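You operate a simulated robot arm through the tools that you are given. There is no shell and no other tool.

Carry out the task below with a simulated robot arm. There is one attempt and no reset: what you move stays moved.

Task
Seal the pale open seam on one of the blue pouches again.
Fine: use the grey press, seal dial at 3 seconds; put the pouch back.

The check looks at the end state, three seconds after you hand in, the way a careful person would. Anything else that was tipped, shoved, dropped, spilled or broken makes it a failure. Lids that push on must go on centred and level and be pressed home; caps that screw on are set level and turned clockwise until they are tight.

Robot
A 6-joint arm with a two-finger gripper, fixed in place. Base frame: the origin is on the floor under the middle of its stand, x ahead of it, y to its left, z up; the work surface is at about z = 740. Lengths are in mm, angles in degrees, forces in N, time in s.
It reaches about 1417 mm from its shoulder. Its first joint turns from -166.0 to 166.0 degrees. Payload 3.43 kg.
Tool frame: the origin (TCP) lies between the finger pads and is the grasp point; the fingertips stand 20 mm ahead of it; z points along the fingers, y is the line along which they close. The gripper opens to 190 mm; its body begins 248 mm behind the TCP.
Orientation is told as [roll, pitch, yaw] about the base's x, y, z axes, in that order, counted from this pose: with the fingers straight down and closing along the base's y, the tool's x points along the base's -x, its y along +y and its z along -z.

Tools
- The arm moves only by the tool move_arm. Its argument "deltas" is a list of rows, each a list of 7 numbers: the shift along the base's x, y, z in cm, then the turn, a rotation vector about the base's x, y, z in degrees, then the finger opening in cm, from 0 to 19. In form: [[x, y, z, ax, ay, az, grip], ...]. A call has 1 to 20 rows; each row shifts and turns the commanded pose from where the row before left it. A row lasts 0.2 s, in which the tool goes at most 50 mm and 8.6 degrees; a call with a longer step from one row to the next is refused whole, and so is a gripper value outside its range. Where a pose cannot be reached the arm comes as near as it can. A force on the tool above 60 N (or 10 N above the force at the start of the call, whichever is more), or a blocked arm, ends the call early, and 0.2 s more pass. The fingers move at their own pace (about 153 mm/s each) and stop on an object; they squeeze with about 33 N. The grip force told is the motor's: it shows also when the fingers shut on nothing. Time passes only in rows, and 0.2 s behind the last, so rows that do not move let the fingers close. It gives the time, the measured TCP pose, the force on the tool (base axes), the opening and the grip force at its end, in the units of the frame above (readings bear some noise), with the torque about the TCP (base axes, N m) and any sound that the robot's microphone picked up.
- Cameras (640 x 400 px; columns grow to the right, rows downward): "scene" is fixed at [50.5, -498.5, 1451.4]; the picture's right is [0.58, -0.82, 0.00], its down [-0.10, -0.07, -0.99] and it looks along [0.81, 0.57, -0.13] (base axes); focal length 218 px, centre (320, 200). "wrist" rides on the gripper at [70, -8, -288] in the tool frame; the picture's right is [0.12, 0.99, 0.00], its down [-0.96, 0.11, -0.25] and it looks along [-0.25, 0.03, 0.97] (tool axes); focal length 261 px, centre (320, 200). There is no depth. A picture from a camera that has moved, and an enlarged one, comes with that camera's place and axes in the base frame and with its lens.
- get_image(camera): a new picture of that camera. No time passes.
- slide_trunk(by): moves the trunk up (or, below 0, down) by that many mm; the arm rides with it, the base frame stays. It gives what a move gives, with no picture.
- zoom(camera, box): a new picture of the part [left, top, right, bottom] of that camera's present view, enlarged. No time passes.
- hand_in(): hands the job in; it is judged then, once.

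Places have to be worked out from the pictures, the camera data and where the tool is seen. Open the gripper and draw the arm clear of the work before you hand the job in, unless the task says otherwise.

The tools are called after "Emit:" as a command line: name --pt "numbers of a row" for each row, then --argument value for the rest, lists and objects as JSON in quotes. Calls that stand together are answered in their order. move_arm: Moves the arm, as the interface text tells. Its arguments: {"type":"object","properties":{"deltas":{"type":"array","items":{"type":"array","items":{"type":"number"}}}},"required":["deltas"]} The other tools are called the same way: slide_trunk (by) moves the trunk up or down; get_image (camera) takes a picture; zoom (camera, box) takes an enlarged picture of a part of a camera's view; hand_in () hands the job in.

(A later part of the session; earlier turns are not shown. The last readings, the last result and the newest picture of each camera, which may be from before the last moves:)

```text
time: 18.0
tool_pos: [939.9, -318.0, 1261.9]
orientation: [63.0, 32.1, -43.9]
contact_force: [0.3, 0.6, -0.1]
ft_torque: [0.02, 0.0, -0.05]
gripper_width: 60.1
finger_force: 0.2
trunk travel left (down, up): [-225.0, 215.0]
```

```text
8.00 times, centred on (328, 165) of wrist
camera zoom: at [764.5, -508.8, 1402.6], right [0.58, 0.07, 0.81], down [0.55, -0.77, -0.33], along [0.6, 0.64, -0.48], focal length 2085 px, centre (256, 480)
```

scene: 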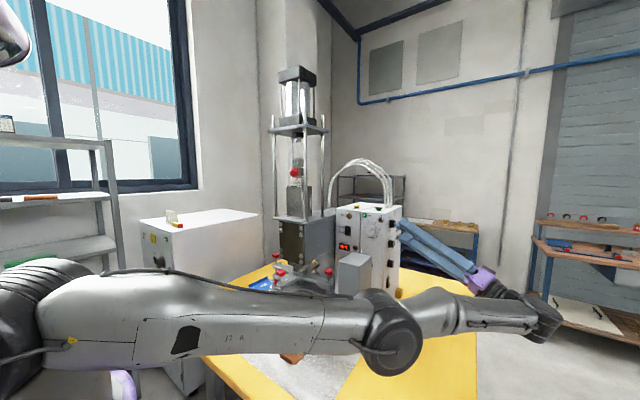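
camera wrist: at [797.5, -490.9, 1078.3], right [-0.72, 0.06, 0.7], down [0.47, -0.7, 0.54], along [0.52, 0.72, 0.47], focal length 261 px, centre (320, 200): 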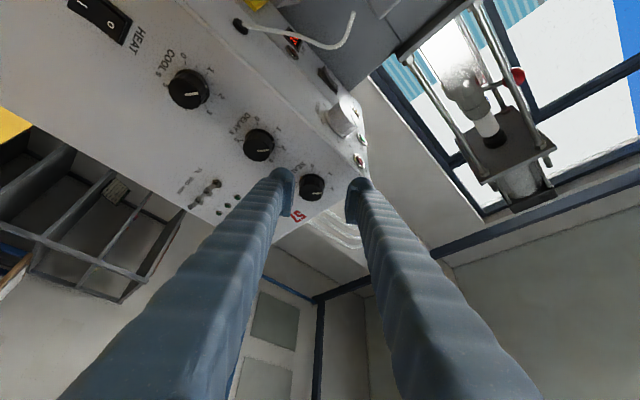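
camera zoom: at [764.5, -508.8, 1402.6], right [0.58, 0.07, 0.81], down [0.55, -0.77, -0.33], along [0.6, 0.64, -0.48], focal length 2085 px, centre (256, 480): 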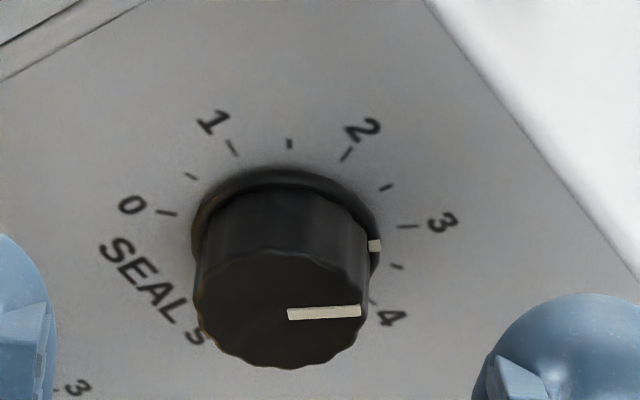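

The dial reads 3.0 s to within my error. I'll retreat, unwinding the tilt, and take pictures of the press on the way.

Emit:
move_arm --pt "-3 -3 1 0 0 0 6" --pt "-4 -2 -1 0 -8 0 10" --pt "-4 -2 -1.5 0 -8 0 12" --pt "-4 -1 -1.5 0 -8 0 12" --pt "-4 -1 -1.5 0 -8 0 12" --pt "-4 -1 -1.5 0 -8.5 0 12" --pt "-4.5 0 -1 0 0 0 12"

Emit:
get_image --camera "wrist"

Emit:
get_image --camera "scene"

```text
time: 19.6
tool_pos: [662.5, -419.9, 1191.8]
orientation: [89.9, 0.5, -36.1]
contact_force: [0.1, -0.3, 0.3]
ft_torque: [0.05, -0.07, 0.01]
gripper_width: 119.9
finger_force: 0.0
trunk travel left (down, up): [-225.0, 215.0]
```

```text
taken
camera wrist: at [436.8, -610.9, 1185.1], right [-0.09, 0.07, 0.99], down [0.63, -0.77, 0.11], along [0.77, 0.64, 0.02], focal length 261 px, centre (320, 200)
```

wrist: 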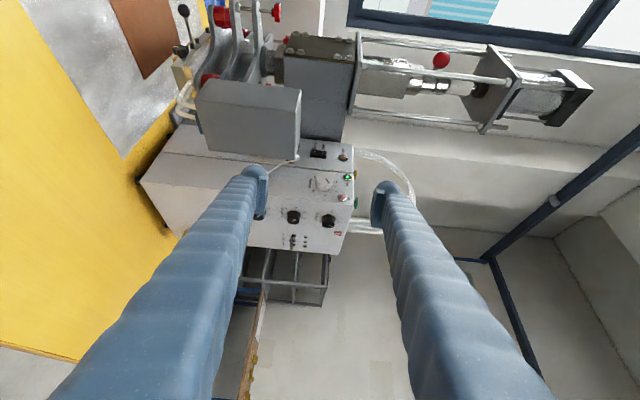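

```text
taken
```

scene: 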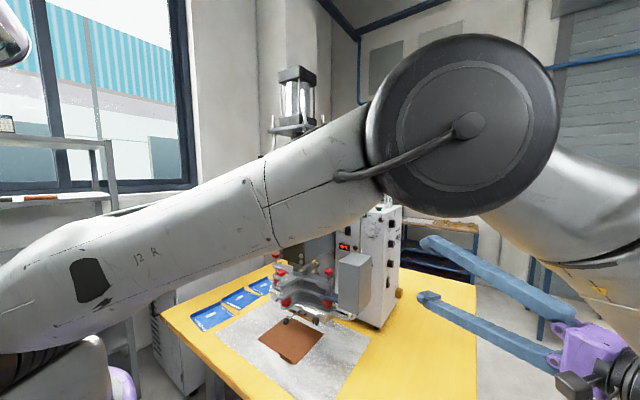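

The arm is in a sound elbow-up posture. I'll tilt the tool down, about an axis perpendicular to its pointing direction, while drawing back and up so that I can work over the table.

Emit:
move_arm --pt "-2 1 1.5 -6.64 4.84 0 12" --pt "-2 1 1.5 -6.64 4.84 0 12" --pt "-2 1.5 1.5 -6.64 4.84 0 12" --pt "-2 1.5 1.5 -6.64 4.84 0 12" --pt "-2 1.5 1.5 -6.64 4.84 0 12" --pt "-2 2 1.5 -6.64 4.84 0 12" --pt "-2 2 1.5 -6.64 4.84 0 12" --pt "-2 2 1.5 -6.64 4.84 0 12" --pt "-2 2 1.5 -6.64 4.84 0 12" --pt "-2 2 1.5 -6.64 4.84 0 12" --pt "0 2 1 -6.0 4.4 0 12"

Emit:
get_image --camera "wrist"

Emit:
get_image --camera "scene"

```text
time: 22.0
tool_pos: [463.3, -233.1, 1353.8]
orientation: [-0.1, 0.2, -36.6]
contact_force: [0.3, 0.6, -0.7]
ft_torque: [-0.08, 0.04, 0.01]
gripper_width: 120.1
finger_force: 0.1
trunk travel left (down, up): [-225.0, 215.0]
```

```text
taken
camera wrist: at [402.9, -198.1, 1640.5], right [0.49, 0.87, 0.0], down [0.84, -0.48, 0.24], along [0.21, -0.12, -0.97], focal length 261 px, centre (320, 200)
```

wrist: 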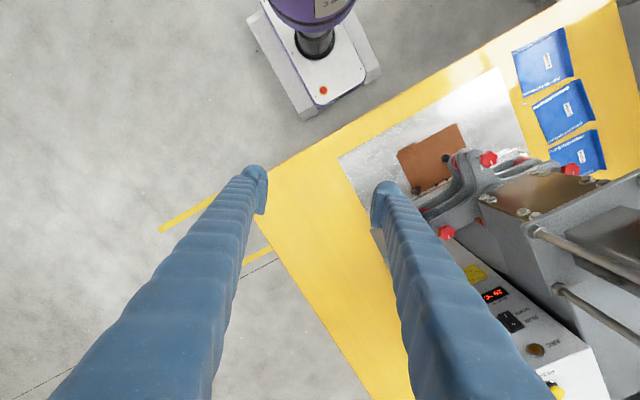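

```text
taken
```

scene: 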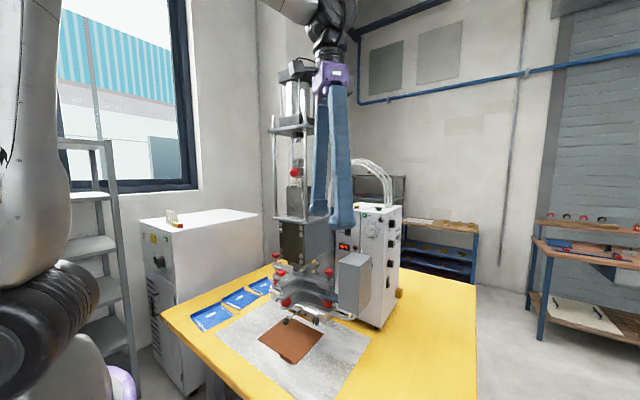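

The tool now points straight down. I'll move left along y at x ≈ 460 (clear of the press), squaring the yaw, to look over the pouches and the press front.

Emit:
move_arm --pt "0 4.8 -0.5 0 0 3 12" --pt "0 4.8 -0.5 0 0 3 12" --pt "0 4.8 -0.5 0 0 3 12" --pt "0 4.8 -0.5 0 0 3 12" --pt "0 4.8 -0.5 0 0 3 12" --pt "0 4.8 -0.5 0 0 3 12" --pt "0 4.8 -0.5 0 0 3 12" --pt "0 4.8 -0.5 0 0 3 12" --pt "0 4.8 -0.5 0 0 3 12" --pt "0 4.8 -0.5 0 0 3 12" --pt "0 4.8 -0.5 0 0 3 12" --pt "0 4.8 -0.5 0 0 3.6 12" --pt "0 4.8 -0.5 0 0 0 12"

Emit:
get_image --camera "wrist"

```text
time: 24.8
tool_pos: [460.5, 387.0, 1292.2]
orientation: [0.1, 0.1, -0.1]
contact_force: [-3.8, 1.4, -0.2]
ft_torque: [-0.5, -0.92, 0.04]
gripper_width: 120.1
finger_force: 0.1
trunk travel left (down, up): [-225.0, 215.0]
```

```text
taken
camera wrist: at [391.0, 378.0, 1578.7], right [-0.12, 0.99, 0.0], down [0.96, 0.11, 0.25], along [0.24, 0.03, -0.97], focal length 261 px, centre (320, 200)
```

wrist: 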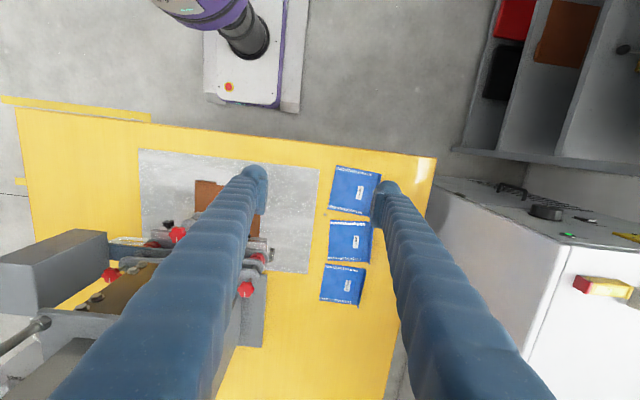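

The pouches are in view. I'll zoom in to confirm which has the open seam and get their exact geometry.

Emit:
zoom --camera "wrist" --box '[300, 150, 444, 310]'

Emit:
zoom --camera "wrist" --box '[310, 205, 390, 265]'

Emit:
zoom --camera "wrist" --box '[130, 145, 330, 285]'

```text
2.50 times, centred on (372, 230) of wrist
camera zoom: at [391.0, 378.0, 1578.7], right [-0.12, 0.99, 0.0], down [0.96, 0.11, 0.25], along [0.24, 0.03, -0.97], focal length 652 px, centre (190, 125)
```

zoom: 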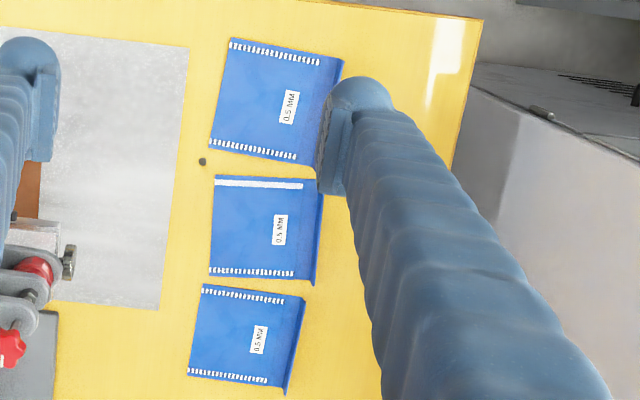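

```text
6.67 times, centred on (350, 235) of wrist
camera zoom: at [391.0, 378.0, 1578.7], right [-0.12, 0.99, 0.0], down [0.96, 0.11, 0.25], along [0.24, 0.03, -0.97], focal length 1738 px, centre (120, -33)
```

zoom: 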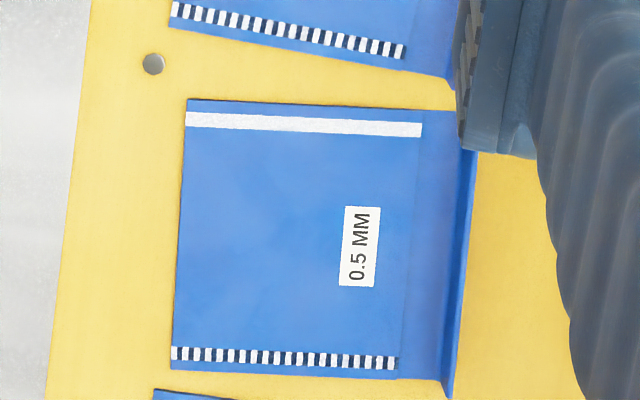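

```text
2.86 times, centred on (230, 215) of wrist
camera zoom: at [391.0, 378.0, 1578.7], right [-0.12, 0.99, 0.0], down [0.96, 0.11, 0.25], along [0.24, 0.03, -0.97], focal length 745 px, centre (577, 157)
```

zoom: 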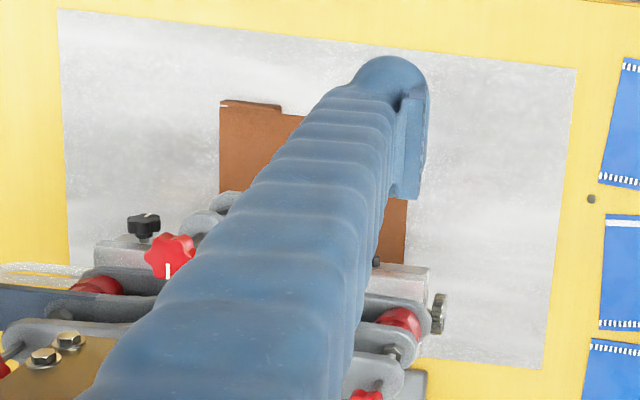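

Confirmed: the middle pouch's −x seam, from about (678, 447) to (669, 566), is the open one. The pouch is yawed about +4° and has an upright flap on its +y side to pinch. Next I'll view the press's die and bed from the front with a 45° tilt.

Emit:
move_arm --pt "-1 -4 -2 0 -7.5 0 12" --pt "-1 -4 -2 0 -7.5 0 12" --pt "-1 -4 -2.5 0 -7.5 0 12" --pt "-1 -4 -2.5 0 -7.5 0 12" --pt "0 -4 -2.5 0 -7.5 0 12" --pt "0 -4 -2.5 0 -7.5 0 12" --pt "0 -4 -3 0 0 0 12" --pt "0 -1.5 -4 0 0 0 12" --pt "0 0 -4 0 0 0 12"

Emit:
get_image --camera "wrist"

Emit:
get_image --camera "scene"

```text
time: 25.6
tool_pos: [503.8, 179.3, 1235.7]
orientation: [0.2, -21.0, -14.3]
contact_force: [-0.6, 2.8, -1.0]
ft_torque: [-0.61, -0.14, -0.24]
gripper_width: 120.0
finger_force: 0.3
trunk travel left (down, up): [-225.0, 215.0]
stopped in row 3: the arm was blocked; the commanded pose is now the measured one
```

```text
taken
camera wrist: at [337.6, 213.1, 1478.0], right [0.14, 0.99, -0.04], down [0.81, -0.09, 0.58], along [0.57, -0.11, -0.82], focal length 261 px, centre (320, 200)
```

wrist: 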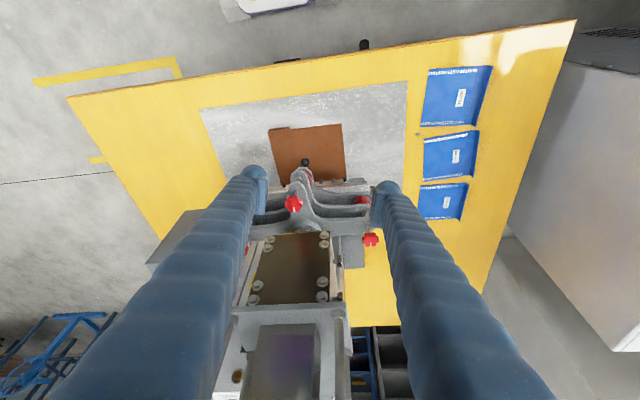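

```text
taken
```

scene: 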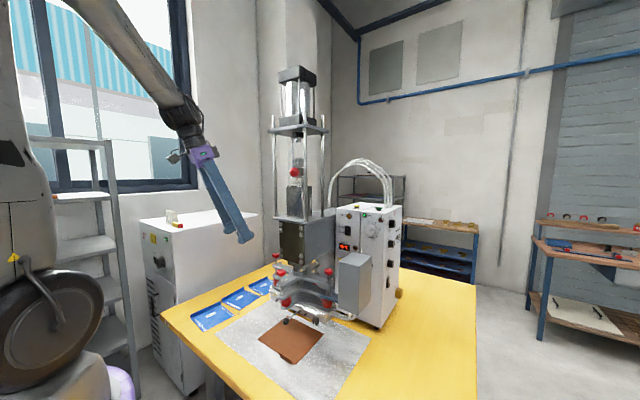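

The move stopped partway ("blocked") with no contact force, probably because the joint speeds were too high. I'm at (504, 179, 1236), tilted 21° and yawed −14°, clear of everything. I'll continue in gentler steps.

Emit:
move_arm --pt "-1.5 -1 -1 0 -3 2.5 12" --pt "-1.5 -1 -1 0 -3 2.5 12" --pt "-1.5 -1 -1 0 -3 2.5 12" --pt "-1.5 -1 -1 0 -3 2.5 12"

```text
time: 26.6
tool_pos: [447.7, 148.1, 1209.5]
orientation: [2.3, -32.3, -4.3]
contact_force: [-0.2, 0.1, 0.1]
ft_torque: [0.06, 0.09, 0.09]
gripper_width: 120.2
finger_force: 0.0
out of reach, approached as far as the arm can: row 4
trunk travel left (down, up): [-225.0, 215.0]
```

There's some joint limit when folding inward. I'll see what the view offers from here.

Emit:
get_image --camera "wrist"

Emit:
zoom --camera "wrist" --box '[220, 140, 420, 265]'

```text
taken
camera wrist: at [233.3, 145.9, 1411.9], right [-0.04, 1.0, -0.03], down [0.68, 0.05, 0.73], along [0.73, 0.01, -0.68], focal length 261 px, centre (320, 200)
```

wrist: 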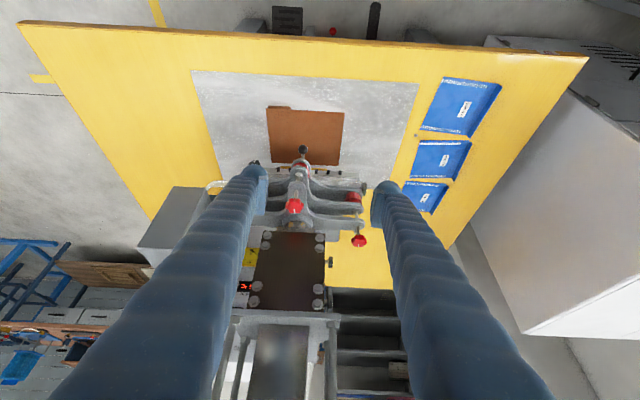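

```text
3.20 times, centred on (320, 202) of wrist
camera zoom: at [233.3, 145.9, 1411.9], right [-0.04, 1.0, -0.03], down [0.68, 0.05, 0.73], along [0.73, 0.01, -0.68], focal length 834 px, centre (320, 192)
```

zoom: 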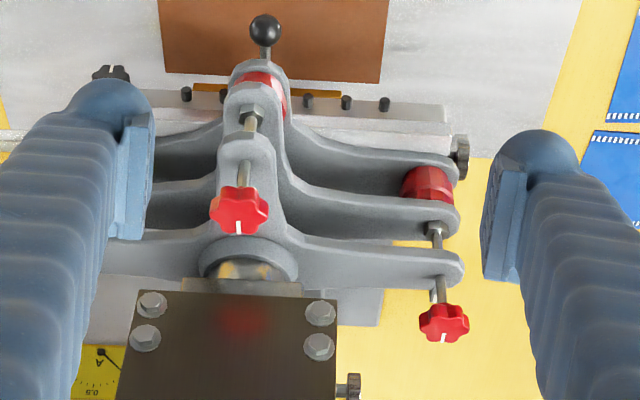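

I'll use the scene camera, now unobstructed, for a close look at the die bar, the bed and the brown board.

Emit:
zoom --camera "scene" --box '[264, 270, 344, 330]'

Emit:
zoom --camera "scene" --box '[210, 290, 380, 396]'

```text
6.67 times, centred on (304, 300) of scene
camera zoom: at [50.5, -498.5, 1451.4], right [0.58, -0.82, 0.0], down [-0.1, -0.07, -0.99], along [0.81, 0.57, -0.13], focal length 1452 px, centre (427, -467)
```

zoom: 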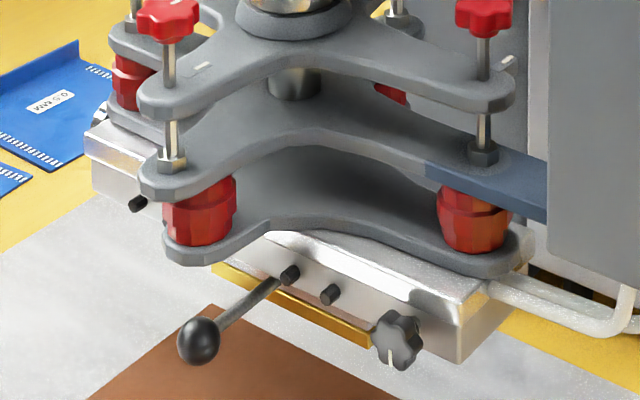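

```text
3.76 times, centred on (295, 343) of scene
camera zoom: at [50.5, -498.5, 1451.4], right [0.58, -0.82, 0.0], down [-0.1, -0.07, -0.99], along [0.81, 0.57, -0.13], focal length 820 px, centre (414, -338)
```

zoom: 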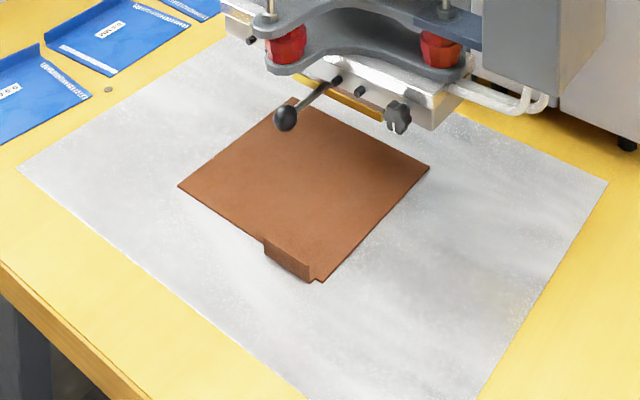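

From triangulation:
- The brass die is at about x 737 (front edge), y 32–168, bottom z about 810.
- The brown board spans x 586–773 under it.
- A press arm juts forward to about x 610 at y ≈ 100, z 880–1060.

So the pouch must go in turned 180°, with the seam at its +x edge and the flap on the −y side. I'll first test whether the wrist can yaw 180°, at a safe height.

Emit:
move_arm --pt "1 2 1 0 4 0.5 12" --pt "1 2 1 0 4 0.5 12" --pt "1 3 1 0 4 0.5 12" --pt "1 3 1 0 4 0.5 12" --pt "1 3 1 0 4 0.5 12" --pt "1 3 1 0 4 0.5 12" --pt "1 3 1 0 4 0.5 12" --pt "1 3 1 0 4 0.5 12"

```text
time: 28.4
tool_pos: [530.5, 370.1, 1289.5]
orientation: [1.1, -0.6, 0.0]
contact_force: [-0.1, 1.0, -0.9]
ft_torque: [-0.04, -0.05, -0.01]
gripper_width: 120.2
finger_force: 0.1
trunk travel left (down, up): [-225.0, 215.0]
```

The tool is vertical again at (530, 370, 1290). Next I'll test a yaw in the + direction while moving over toward the pouches.

Emit:
move_arm --pt "1 1 0 -0.5 0.3 7.5 10" --pt "1 1 0 -0.5 0.3 7.5 10" --pt "1 1 0 0 0 7.5 10" --pt "1 1 0 0 0 7.5 10" --pt "1 1 0 0 0 7.5 10" --pt "1 1 0 0 0 7.5 10" --pt "1 1 0 0 0 7.5 10" --pt "1 1 0 0 0 7.5 10" --pt "1 1 0 0 0 7.5 10" --pt "1 1 0 0 0 7.5 10" --pt "1 1 0 0 0 7.5 10" --pt "1 1 0 0 0 7.5 10"

```text
time: 31.0
tool_pos: [646.6, 486.2, 1291.3]
orientation: [0.3, 0.1, 90.1]
contact_force: [1.2, 0.5, 0.6]
ft_torque: [-0.03, 0.03, 0.02]
gripper_width: 99.9
finger_force: 0.1
trunk travel left (down, up): [-225.0, 215.0]
```

The yaw is fine so far (90°). I'll continue to about 184° to match the pouch's 4° yaw, moving over the flap.

Emit:
move_arm --pt "1 0.9 -0.5 0 0 7.8 10" --pt "1 0.9 -0.5 0 0 7.8 10" --pt "1 0.9 -0.5 0 0 7.8 10" --pt "1 0.9 -0.5 0 0 7.8 10" --pt "1 0.9 -0.5 0 0 7.8 10" --pt "1 0.9 -0.5 0 0 7.8 10" --pt "1 0.9 -0.5 0 0 7.8 10" --pt "1 0.9 -0.5 0 0 7.8 10" --pt "1 0.9 -0.5 0 0 7.8 10" --pt "1 0.9 -0.5 0 0 7.8 10" --pt "1 0.9 -0.5 0 0 7.8 10" --pt "1 0.9 -0.5 0 0 8.2 10"

Emit:
get_image --camera "wrist"

```text
time: 33.6
tool_pos: [751.2, 581.1, 1220.7]
orientation: [0.1, -0.1, -176.1]
contact_force: [-0.5, -0.3, 0.4]
ft_torque: [0.04, 0.03, -0.01]
gripper_width: 99.6
finger_force: 0.0
out of reach, approached as far as the arm can: row 11, 12
trunk travel left (down, up): [-225.0, 215.0]
```

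```text
taken
camera wrist: at [821.5, 595.8, 1505.9], right [0.19, -0.98, 0.0], down [-0.95, -0.18, 0.25], along [-0.24, -0.05, -0.97], focal length 261 px, centre (320, 200)
```

wrist: 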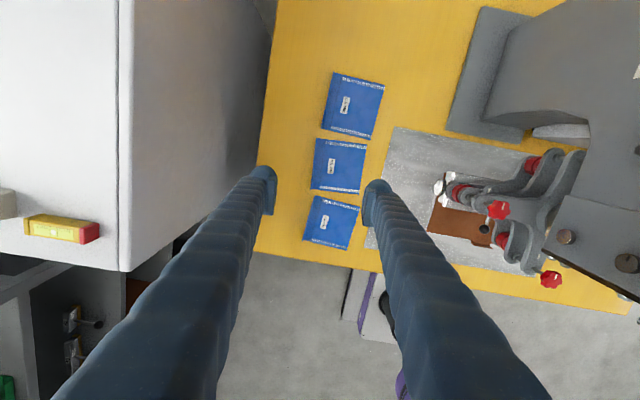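

Yaw 184° is reached, with the wrist at its reach limit at this height. It will ease as I descend. I'll zoom to refine the pouch geometry from this side.

Emit:
zoom --camera "wrist" --box '[290, 120, 386, 200]'

Emit:
zoom --camera "wrist" --box '[360, 100, 600, 280]'

```text
5.00 times, centred on (338, 160) of wrist
camera zoom: at [821.5, 595.8, 1505.9], right [0.19, -0.98, 0.0], down [-0.95, -0.18, 0.25], along [-0.24, -0.05, -0.97], focal length 1303 px, centre (230, 400)
```

zoom: 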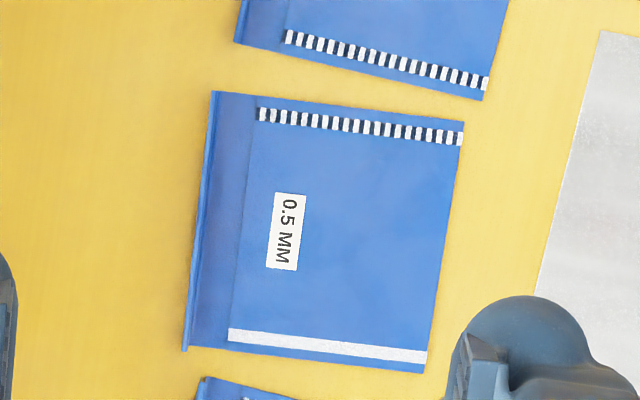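

```text
2.22 times, centred on (480, 190) of wrist
camera zoom: at [821.5, 595.8, 1505.9], right [0.19, -0.98, 0.0], down [-0.95, -0.18, 0.25], along [-0.24, -0.05, -0.97], focal length 579 px, centre (-36, 222)
```

zoom: 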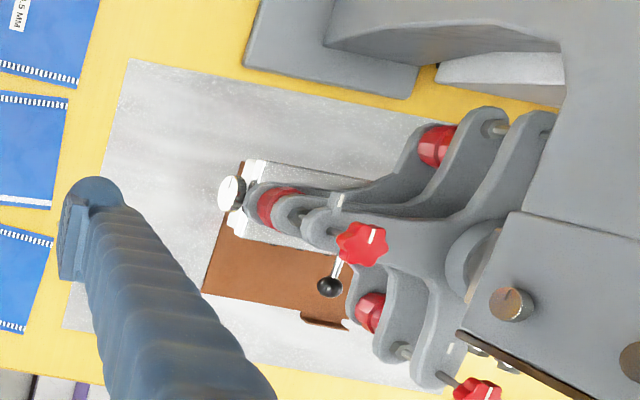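

The pouch geometry agrees from both views: seam centre (672, 507), yaw 4.3°, upright flap from (656, 590) to (803, 601), about 18 mm tall. I'll go above the flap centre (729.5, 595.5) and descend to z ≈ 840.

Emit:
move_arm --pt "-1.1 0.7 -4 0 0 0.4 7" --pt "-1.07 0.74 -4 0 0 0 7" --pt "0 0 -4.8 0 0 0 7" --pt "0 0 -4.8 0 0 0 7" --pt "0 0 -4.8 0 0 0 7" --pt "0 0 -4.8 0 0 0 7" --pt "0 0 -4.8 0 0 0 7" --pt "0 0 -4 0 0 0 7" --pt "0 0 -2 0 0 0 7" --pt "0 0 0 0 0 0 7"

Emit:
get_image --camera "wrist"

Emit:
zoom --camera "wrist" --box '[200, 100, 440, 250]'

```text
time: 35.8
tool_pos: [727.3, 598.3, 841.0]
orientation: [0.2, -0.1, -175.7]
contact_force: [-0.2, 0.5, 0.4]
ft_torque: [0.0, 0.03, -0.02]
gripper_width: 69.8
finger_force: 0.1
trunk travel left (down, up): [-225.0, 215.0]
```

```text
taken
camera wrist: at [797.5, 614.4, 1127.9], right [0.19, -0.98, 0.0], down [-0.95, -0.19, 0.25], along [-0.24, -0.05, -0.97], focal length 261 px, centre (320, 200)
```

wrist: 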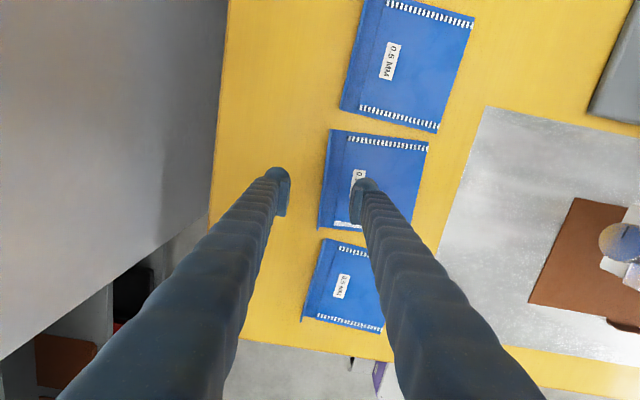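

```text
2.67 times, centred on (320, 175) of wrist
camera zoom: at [797.5, 614.4, 1127.9], right [0.19, -0.98, 0.0], down [-0.95, -0.19, 0.25], along [-0.24, -0.05, -0.97], focal length 695 px, centre (320, 267)
```

zoom: 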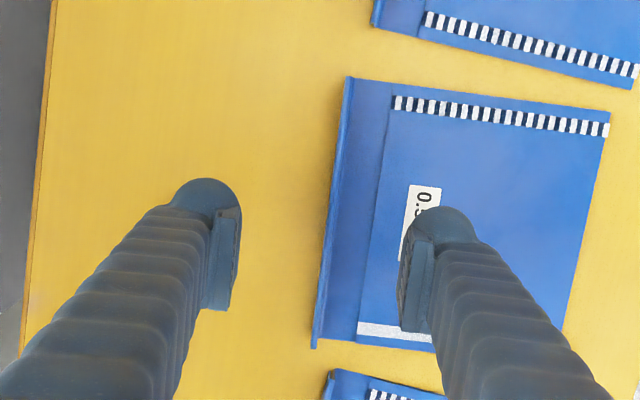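

The flap line is at the same place in this view and lies about 5–6 mm toward −y from the finger mid-plane. I'll correct and lower to z ≈ 795.

Emit:
move_arm --pt "0.1 -0.5 -2.3 0 0 0 6" --pt "0 0 -2.3 0 0 0 5" --pt "0 0 0 0 0 0 5"

Emit:
zoom --camera "wrist" --box '[240, 130, 400, 230]'

Emit:
zoom --camera "scene" --box '[190, 250, 290, 330]'

```text
time: 36.6
tool_pos: [730.0, 593.7, 793.2]
orientation: [0.2, -0.1, -175.6]
contact_force: [-0.5, 0.7, 0.0]
ft_torque: [-0.03, -0.02, -0.04]
gripper_width: 49.8
finger_force: 0.2
trunk travel left (down, up): [-225.0, 215.0]
```

```text
4.00 times, centred on (320, 180) of wrist
camera zoom: at [800.3, 609.1, 1079.5], right [0.19, -0.98, 0.0], down [-0.95, -0.19, 0.25], along [-0.24, -0.05, -0.97], focal length 1043 px, centre (320, 280)
```

zoom: 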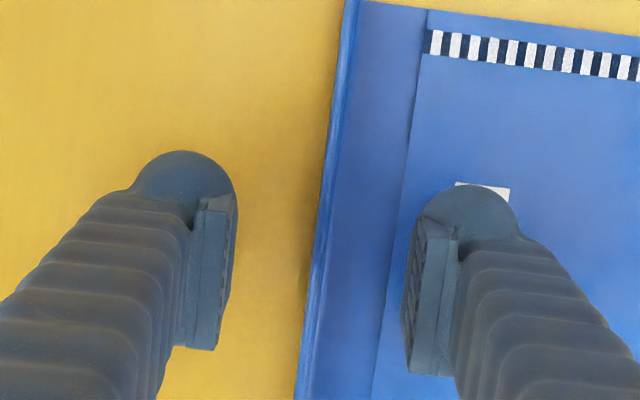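

```text
5.00 times, centred on (240, 290) of scene
camera zoom: at [50.5, -498.5, 1451.4], right [0.58, -0.82, 0.0], down [-0.1, -0.07, -0.99], along [0.81, 0.57, -0.13], focal length 1089 px, centre (720, -250)
```

zoom: 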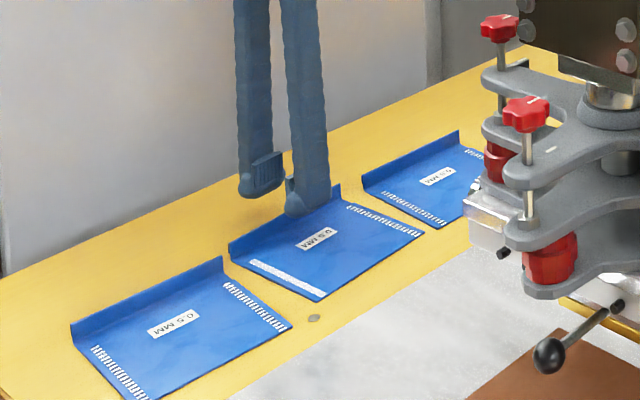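

The flap is now centred between the pads. I'll descend to z ≈ 767, checking force.

Emit:
move_arm --pt "0 0 -1.4 0 0 0 5" --pt "0 0 -1.2 0 0 0 5" --pt "0 0 0 0 0 0 5"

Emit:
zoom --camera "wrist" --box '[240, 130, 400, 230]'

Emit:
zoom --camera "scene" --box '[210, 260, 290, 320]'

```text
time: 37.4
tool_pos: [728.7, 592.4, 769.1]
orientation: [0.1, -0.2, -175.6]
contact_force: [0.1, 0.1, 0.2]
ft_torque: [-0.01, 0.0, -0.01]
gripper_width: 49.9
finger_force: 0.0
trunk travel left (down, up): [-225.0, 215.0]
```

```text
4.00 times, centred on (320, 180) of wrist
camera zoom: at [799.1, 607.6, 1055.0], right [0.19, -0.98, 0.0], down [-0.95, -0.19, 0.25], along [-0.24, -0.05, -0.97], focal length 1043 px, centre (320, 280)
```

zoom: 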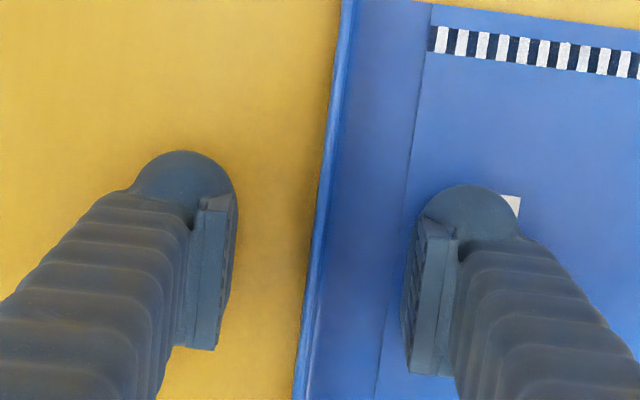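

```text
6.67 times, centred on (250, 290) of scene
camera zoom: at [50.5, -498.5, 1451.4], right [0.58, -0.82, 0.0], down [-0.1, -0.07, -0.99], along [0.81, 0.57, -0.13], focal length 1452 px, centre (787, -400)
```

zoom: 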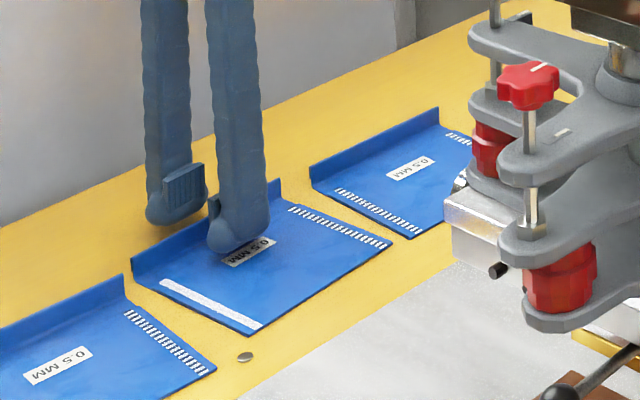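

The tips straddle the flap with no contact. I'll lower 2 mm more and close gently.

Emit:
move_arm --pt "0 0 -0.2 0 0 0 4" --pt "0 0 0 0 0 0 2.5" --pt "0 0 0 0 0 0 1.2" --pt "0 0 0 0 0 0 0" --pt "0 0 0 0 0 0 0"

Emit:
zoom --camera "wrist" --box '[240, 130, 400, 230]'

```text
time: 38.6
tool_pos: [730.2, 592.1, 766.3]
orientation: [0.3, -0.2, -175.6]
contact_force: [-0.9, 0.2, -0.1]
ft_torque: [0.01, 0.03, 0.0]
gripper_width: 5.7
finger_force: 32.9
trunk travel left (down, up): [-225.0, 215.0]
```

```text
4.00 times, centred on (320, 180) of wrist
camera zoom: at [799.8, 607.5, 1053.0], right [0.19, -0.98, 0.0], down [-0.95, -0.19, 0.25], along [-0.24, -0.05, -0.97], focal length 1043 px, centre (320, 280)
```

zoom: 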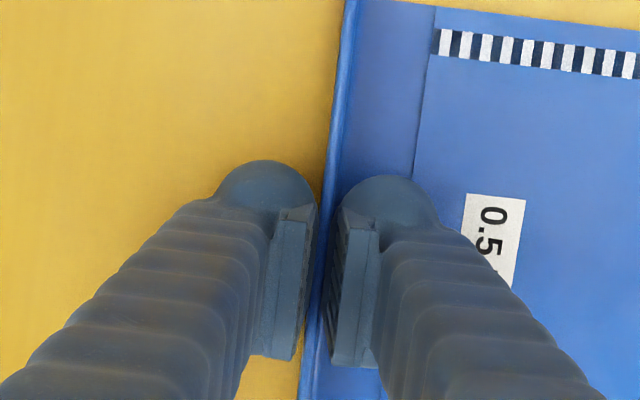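

The flap is gripped (5.7 mm, 33 N) at (729.5, 592.3, 766.3), yaw −175.6°. I'll remember this pose for the return. Now I'll lift straight up and check the hold.

Emit:
move_arm --pt "0 0 1 0 0 0 0" --pt "0 0 3 0 0 0 0" --pt "0 0 4.5 0 0 0 0" --pt "0 0 4.5 0 0 0 0"

Emit:
get_image --camera "wrist"

Emit:
zoom --camera "scene" --box '[190, 230, 310, 320]'

```text
time: 39.6
tool_pos: [728.9, 589.4, 897.3]
orientation: [0.3, -0.1, -175.6]
contact_force: [0.5, 0.0, -0.5]
ft_torque: [0.05, -0.08, -0.01]
gripper_width: 6.3
finger_force: 32.9
trunk travel left (down, up): [-225.0, 215.0]
```

```text
taken
camera wrist: at [799.4, 605.1, 1184.0], right [0.19, -0.98, 0.0], down [-0.95, -0.19, 0.25], along [-0.24, -0.05, -0.97], focal length 261 px, centre (320, 200)
```

wrist: 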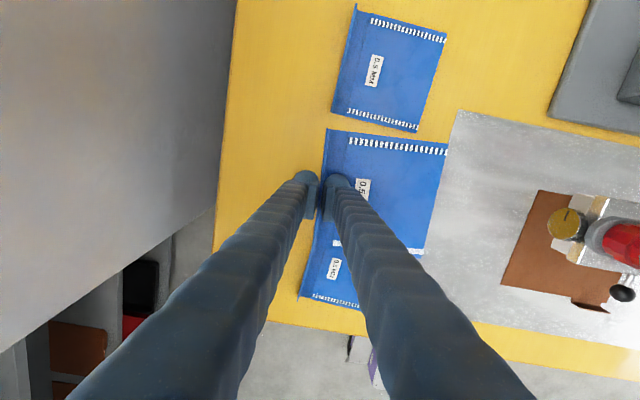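

```text
4.44 times, centred on (250, 275) of scene
camera zoom: at [50.5, -498.5, 1451.4], right [0.58, -0.82, 0.0], down [-0.1, -0.07, -0.99], along [0.81, 0.57, -0.13], focal length 968 px, centre (631, -133)
```

zoom: 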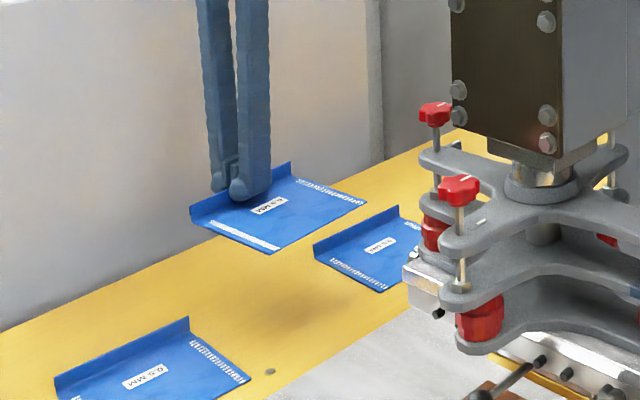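

The pouch is lifted level. I'll move toward the front of the bed while yawing back −184°, so the pouch sweeps on the robot's side, away from the press.

Emit:
move_arm --pt "-0.6 -1.5 1 0 0 -7.7 0" --pt "-0.6 -1.5 1 0 0 -7.7 0" --pt "-0.6 -1.5 1 0 0 -7.7 0" --pt "-0.6 -1.5 1 0 0 -7.7 0" --pt "-0.6 -1.5 1 0 0 -7.7 0" --pt "-0.6 -1.5 0 0 0 -7.7 0" --pt "-0.6 -1.5 0 0 0 -7.7 0" --pt "-0.6 -1.5 0 0 0 -7.7 0" --pt "-0.6 -1.5 0 0 0 -7.7 0" --pt "-0.6 -1.5 0 0 0 -7.7 0" --pt "-0.6 -1.5 0 0 0 -7.7 0" --pt "-0.6 -1.5 0 0 0 -7.7 0"

Emit:
get_image --camera "scene"

```text
time: 42.2
tool_pos: [656.2, 411.0, 945.6]
orientation: [0.2, -0.1, 91.8]
contact_force: [-0.2, -0.8, 0.2]
ft_torque: [0.01, -0.01, -0.01]
gripper_width: 5.9
finger_force: 32.5
trunk travel left (down, up): [-225.0, 215.0]
```

```text
taken
```

scene: 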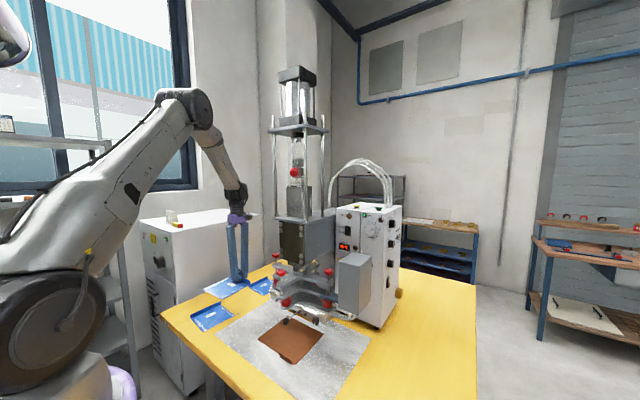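

All good at half turn. I'll continue the second half to yaw 0 over (580, 222).

Emit:
move_arm --pt "-0.63 -1.57 0 0 0 -7.65 0" --pt "-0.63 -1.57 0 0 0 -7.65 0" --pt "-0.63 -1.57 0 0 0 -7.65 0" --pt "-0.63 -1.57 0 0 0 -7.65 0" --pt "-0.63 -1.57 0 0 0 -7.65 0" --pt "-0.63 -1.57 0 0 0 -7.65 0" --pt "-0.63 -1.57 0 0 0 -7.65 0" --pt "-0.63 -1.57 0 0 0 -7.65 0" --pt "-0.63 -1.57 0 0 0 -7.65 0" --pt "-0.63 -1.57 0 0 0 -7.65 0" --pt "-0.63 -1.57 0 0 0 -7.65 0" --pt "-0.63 -1.57 0 0 0 -7.65 0"

Emit:
get_image --camera "wrist"

Emit:
get_image --camera "scene"

```text
time: 44.8
tool_pos: [581.3, 222.9, 947.1]
orientation: [0.1, 0.0, 0.0]
contact_force: [0.4, -0.4, -0.9]
ft_torque: [0.04, -0.01, 0.02]
gripper_width: 5.9
finger_force: 33.2
trunk travel left (down, up): [-225.0, 215.0]
```

```text
taken
camera wrist: at [511.6, 213.0, 1233.4], right [-0.12, 0.99, 0.0], down [0.96, 0.11, 0.25], along [0.25, 0.03, -0.97], focal length 261 px, centre (320, 200)
```

wrist: 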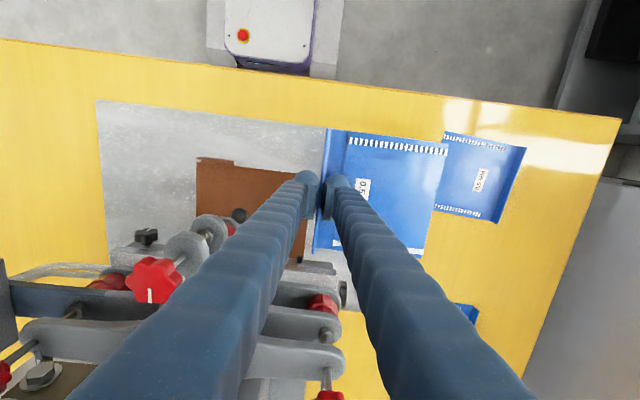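

```text
taken
```

scene: 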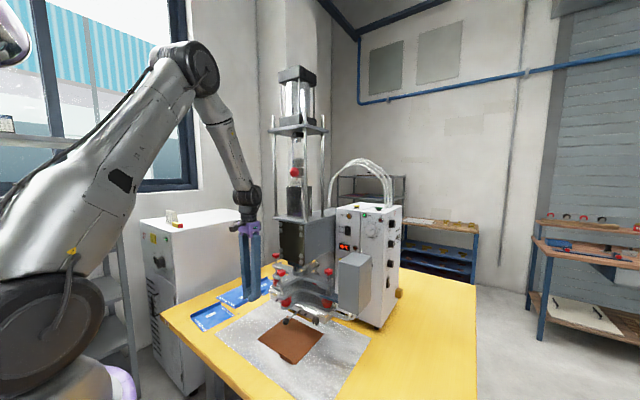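

The pouch is now turned, with its seam at the +x side. I'll set it down temporarily on the free +y part of the bed (x 516–663, y 222–366), so that I can re-grip the flap with a tilted tool. Lowering to just above the bed first.

Emit:
move_arm --pt "0.3 0 -4 0 0 0 0" --pt "0.3 0 -4 0 0 0 0" --pt "0.3 0 -4 0 0 0 0" --pt "0 0 -3.5 0 0 0 0" --pt "0 0 -1.2 0 0 0 0" --pt "0 0 0 0 0 0 0"

Emit:
zoom --camera "scene" --box '[200, 250, 340, 350]'

Emit:
get_image --camera "wrist"

```text
time: 46.2
tool_pos: [593.9, 224.0, 782.4]
orientation: [0.2, 0.1, 0.2]
contact_force: [0.3, -0.9, -0.4]
ft_torque: [-0.02, 0.0, 0.01]
gripper_width: 6.1
finger_force: 33.5
trunk travel left (down, up): [-225.0, 215.0]
```

```text
4.00 times, centred on (270, 300) of scene
camera zoom: at [50.5, -498.5, 1451.4], right [0.58, -0.82, 0.0], down [-0.1, -0.07, -0.99], along [0.81, 0.57, -0.13], focal length 871 px, centre (520, -200)
```

zoom: 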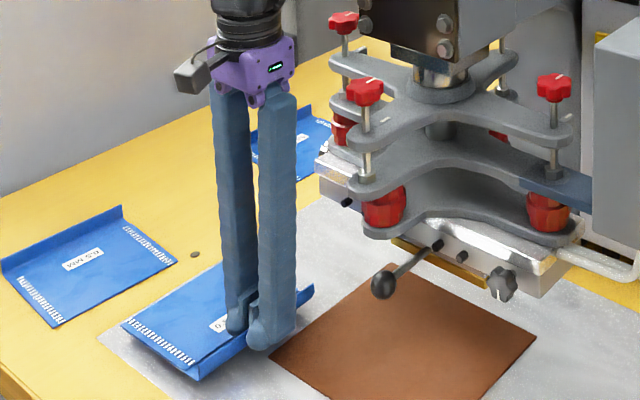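

```text
taken
camera wrist: at [523.0, 214.2, 1069.5], right [-0.12, 0.99, 0.0], down [0.96, 0.12, 0.25], along [0.25, 0.03, -0.97], focal length 261 px, centre (320, 200)
```

wrist: 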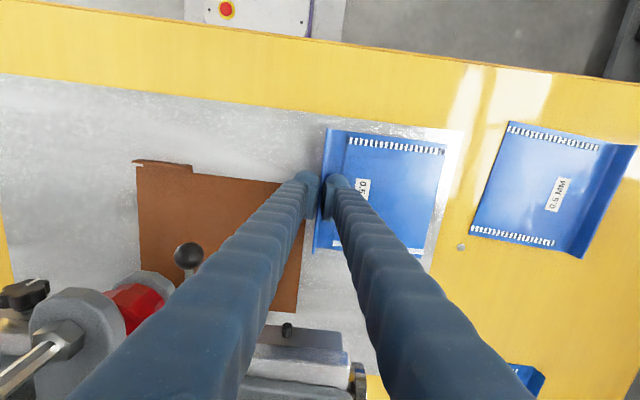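

The pouch is a few mm above the bed, clear of the board and the head. I'll lower in small steps to contact.

Emit:
move_arm --pt "0 0 -0.4 0 0 0 0" --pt "0 0 -0.3 0 0 0 0" --pt "0 0 -0.2 0 0 0 0" --pt "0 0 0 0 0 0 0"

```text
time: 47.2
tool_pos: [591.6, 222.8, 772.2]
orientation: [0.2, -0.1, 0.2]
contact_force: [1.3, 0.0, -0.9]
ft_torque: [-0.03, 0.0, 0.05]
gripper_width: 6.3
finger_force: 32.9
trunk travel left (down, up): [-225.0, 215.0]
```

No contact yet at z 772, so I'll continue down in 1.5 mm steps.

Emit:
move_arm --pt "0 0 -0.15 0 0 0 0" --pt "0 0 -0.15 0 0 0 0" --pt "0 0 0 0 0 0 0"

```text
time: 48.0
tool_pos: [591.7, 223.5, 768.9]
orientation: [0.2, 0.0, 0.1]
contact_force: [0.8, -1.1, -0.1]
ft_torque: [-0.02, -0.06, 0.04]
gripper_width: 5.9
finger_force: 33.2
trunk travel left (down, up): [-225.0, 215.0]
```

Emit:
move_arm --pt "0 0 -0.15 0 0 0 0" --pt "0 0 0 0 0 0 0"

Emit:
zoom --camera "scene" --box '[225, 310, 285, 350]'

```text
time: 48.6
tool_pos: [590.9, 222.5, 767.0]
orientation: [0.2, 0.0, 0.1]
contact_force: [1.6, 1.3, 11.8]
ft_torque: [0.01, -0.14, 0.03]
gripper_width: 5.8
finger_force: 32.6
trunk travel left (down, up): [-225.0, 215.0]
```

```text
10.00 times, centred on (255, 330) of scene
camera zoom: at [50.5, -498.5, 1451.4], right [0.58, -0.82, 0.0], down [-0.1, -0.07, -0.99], along [0.81, 0.57, -0.13], focal length 2178 px, centre (970, -1100)
```

zoom: 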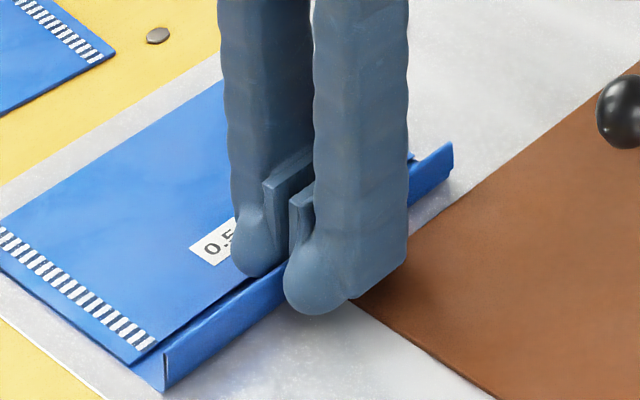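

I have 12 N of contact at z 767, so the pouch rests on the bed. I'll relax half a millimetre, open slightly, then lift away.

Emit:
move_arm --pt "0 0 0.05 0 0 0 0" --pt "0 0 0 0 0 0 1.5" --pt "0 0 0 0 0 0 2.2" --pt "0 0 0.5 0 0 0 2.2" --pt "0 0 2 0 0 0 2.5" --pt "0 0 4 0 0 0 4" --pt "0 0 4 0 0 0 5"

Emit:
zoom --camera "scene" --box '[200, 290, 320, 380]'

Emit:
get_image --camera "wrist"

```text
time: 50.2
tool_pos: [588.4, 224.0, 875.1]
orientation: [0.2, -0.1, 0.2]
contact_force: [-0.5, 0.7, 0.8]
ft_torque: [0.0, -0.07, -0.01]
gripper_width: 50.1
finger_force: 0.0
trunk travel left (down, up): [-225.0, 215.0]
```

```text
4.44 times, centred on (260, 335) of scene
camera zoom: at [50.5, -498.5, 1451.4], right [0.58, -0.82, 0.0], down [-0.1, -0.07, -0.99], along [0.81, 0.57, -0.13], focal length 968 px, centre (587, -400)
```

zoom: 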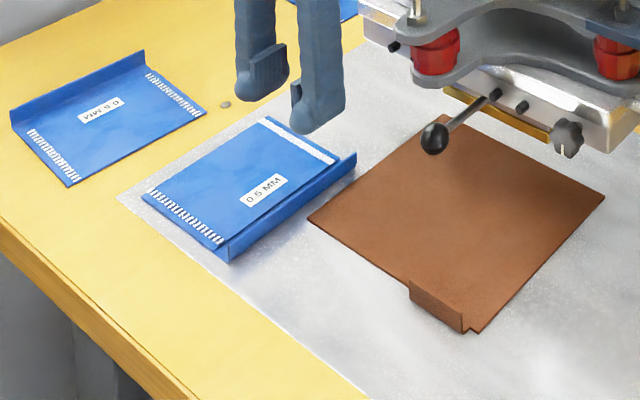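

```text
taken
camera wrist: at [516.8, 214.7, 1160.2], right [-0.12, 0.99, 0.0], down [0.96, 0.12, 0.25], along [0.25, 0.03, -0.97], focal length 261 px, centre (320, 200)
```

wrist: 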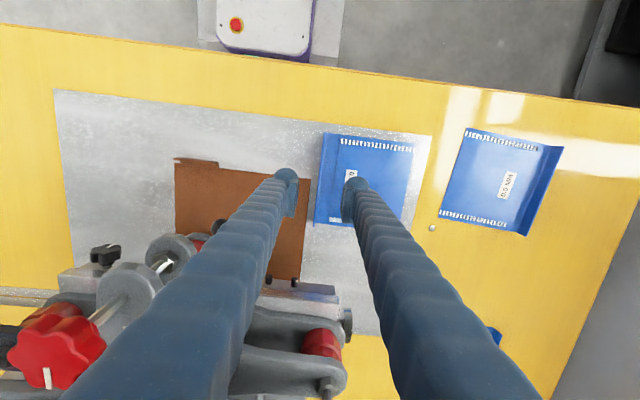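

The pouch lies flat on the bed with its seam at the +x side. Next I'll tilt the tool −20° (palm toward the robot) above the flap's rear part, for re-gripping and a better look at the die gap.

Emit:
move_arm --pt "-0.5 0 0 0 -4 0 5" --pt "-0.8 0 0 0 -4 0 5" --pt "-0.8 0 0 0 -4 0 5" --pt "-0.8 0 0 0 -4 0 5" --pt "-0.9 0 0 0 -4 0 5" --pt "0 0 0 0 0 0 5"

Emit:
get_image --camera "wrist"

Emit:
zoom --camera "wrist" --box '[120, 100, 360, 260]'

```text
time: 51.6
tool_pos: [574.6, 203.2, 872.9]
orientation: [-2.6, -11.6, 0.0]
contact_force: [-0.2, 0.5, -0.3]
ft_torque: [0.0, -0.01, -0.01]
gripper_width: 50.0
finger_force: 0.1
out of reach, approached as far as the arm can: row 3, 4, 5
trunk travel left (down, up): [-225.0, 215.0]
```

```text
taken
camera wrist: at [448.0, 208.4, 1139.1], right [-0.11, 0.99, -0.07], down [0.89, 0.13, 0.43], along [0.44, -0.01, -0.9], focal length 261 px, centre (320, 200)
```

wrist: 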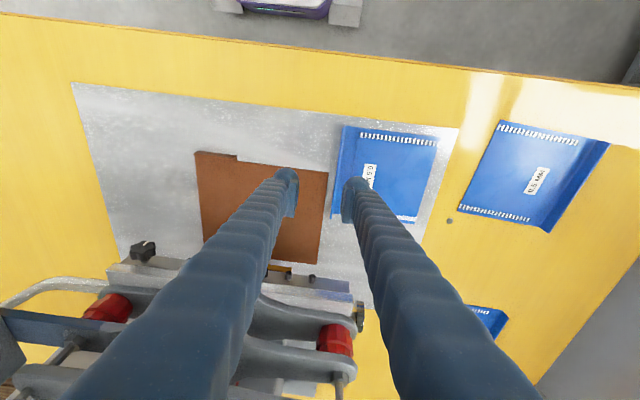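

```text
2.50 times, centred on (240, 180) of wrist
camera zoom: at [448.0, 208.4, 1139.1], right [-0.11, 0.99, -0.07], down [0.89, 0.13, 0.43], along [0.44, -0.01, -0.9], focal length 652 px, centre (520, 250)
```

zoom: 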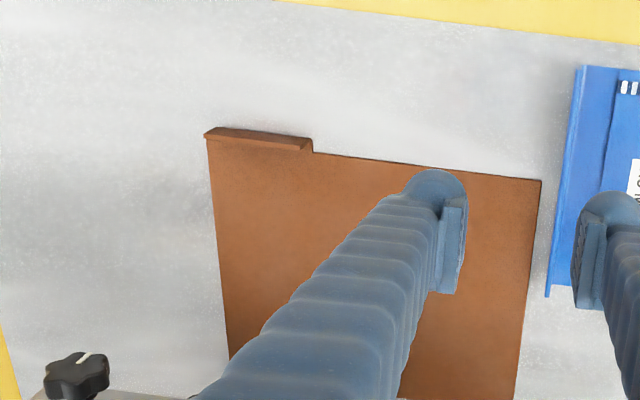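

The tilt stalled because the wrist is crossing its straight (singular) configuration off-plane. In the y ≈ 0 plane the crossing should be smooth, so I'll move there (x ≈ 480, ahead of the press) and tilt there.

Emit:
move_arm --pt "-3 -2 2 0.8 1.5 0 5" --pt "-3 -3 2 0.8 1.5 0 5" --pt "-3 -3 2 1.0 1.5 0 5" --pt "0 -4 0 0 0 0 5" --pt "0 -4 0 0 0 0 5" --pt "0 -4 0 0 0 0 5"

```text
time: 53.0
tool_pos: [487.9, 5.2, 933.1]
orientation: [0.0, -7.3, -0.3]
contact_force: [0.2, 1.0, -0.3]
ft_torque: [0.05, 0.0, 0.01]
gripper_width: 50.1
finger_force: 0.1
trunk travel left (down, up): [-225.0, 215.0]
```

Now at y ≈ 5, in the arm's plane. I'll tilt to −22° here.

Emit:
move_arm --pt "0 -0.2 0 0 -3 0 5" --pt "0 -0.2 0 0 -3 0 5" --pt "0 0 0 0 -3 0 5" --pt "0 0 0 0 -3 0 5" --pt "0 0 0 0 -3 0 5"

Emit:
get_image --camera "wrist"

```text
time: 54.2
tool_pos: [570.3, -2.6, 954.7]
orientation: [0.1, -21.8, -0.3]
contact_force: [0.2, 0.7, -0.6]
ft_torque: [-0.01, 0.03, -0.01]
gripper_width: 50.5
finger_force: 0.1
out of reach, approached as far as the arm can: row 2, 3, 4, 5
trunk travel left (down, up): [-225.0, 215.0]
```

```text
taken
camera wrist: at [398.3, -8.9, 1194.5], right [-0.1, 0.99, -0.04], down [0.8, 0.11, 0.59], along [0.59, 0.03, -0.81], focal length 261 px, centre (320, 200)
```

wrist: 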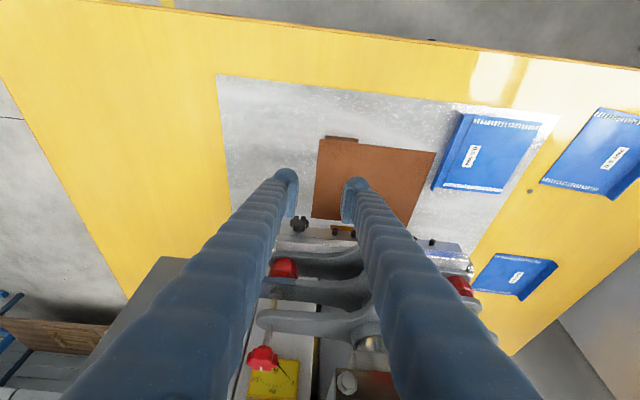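

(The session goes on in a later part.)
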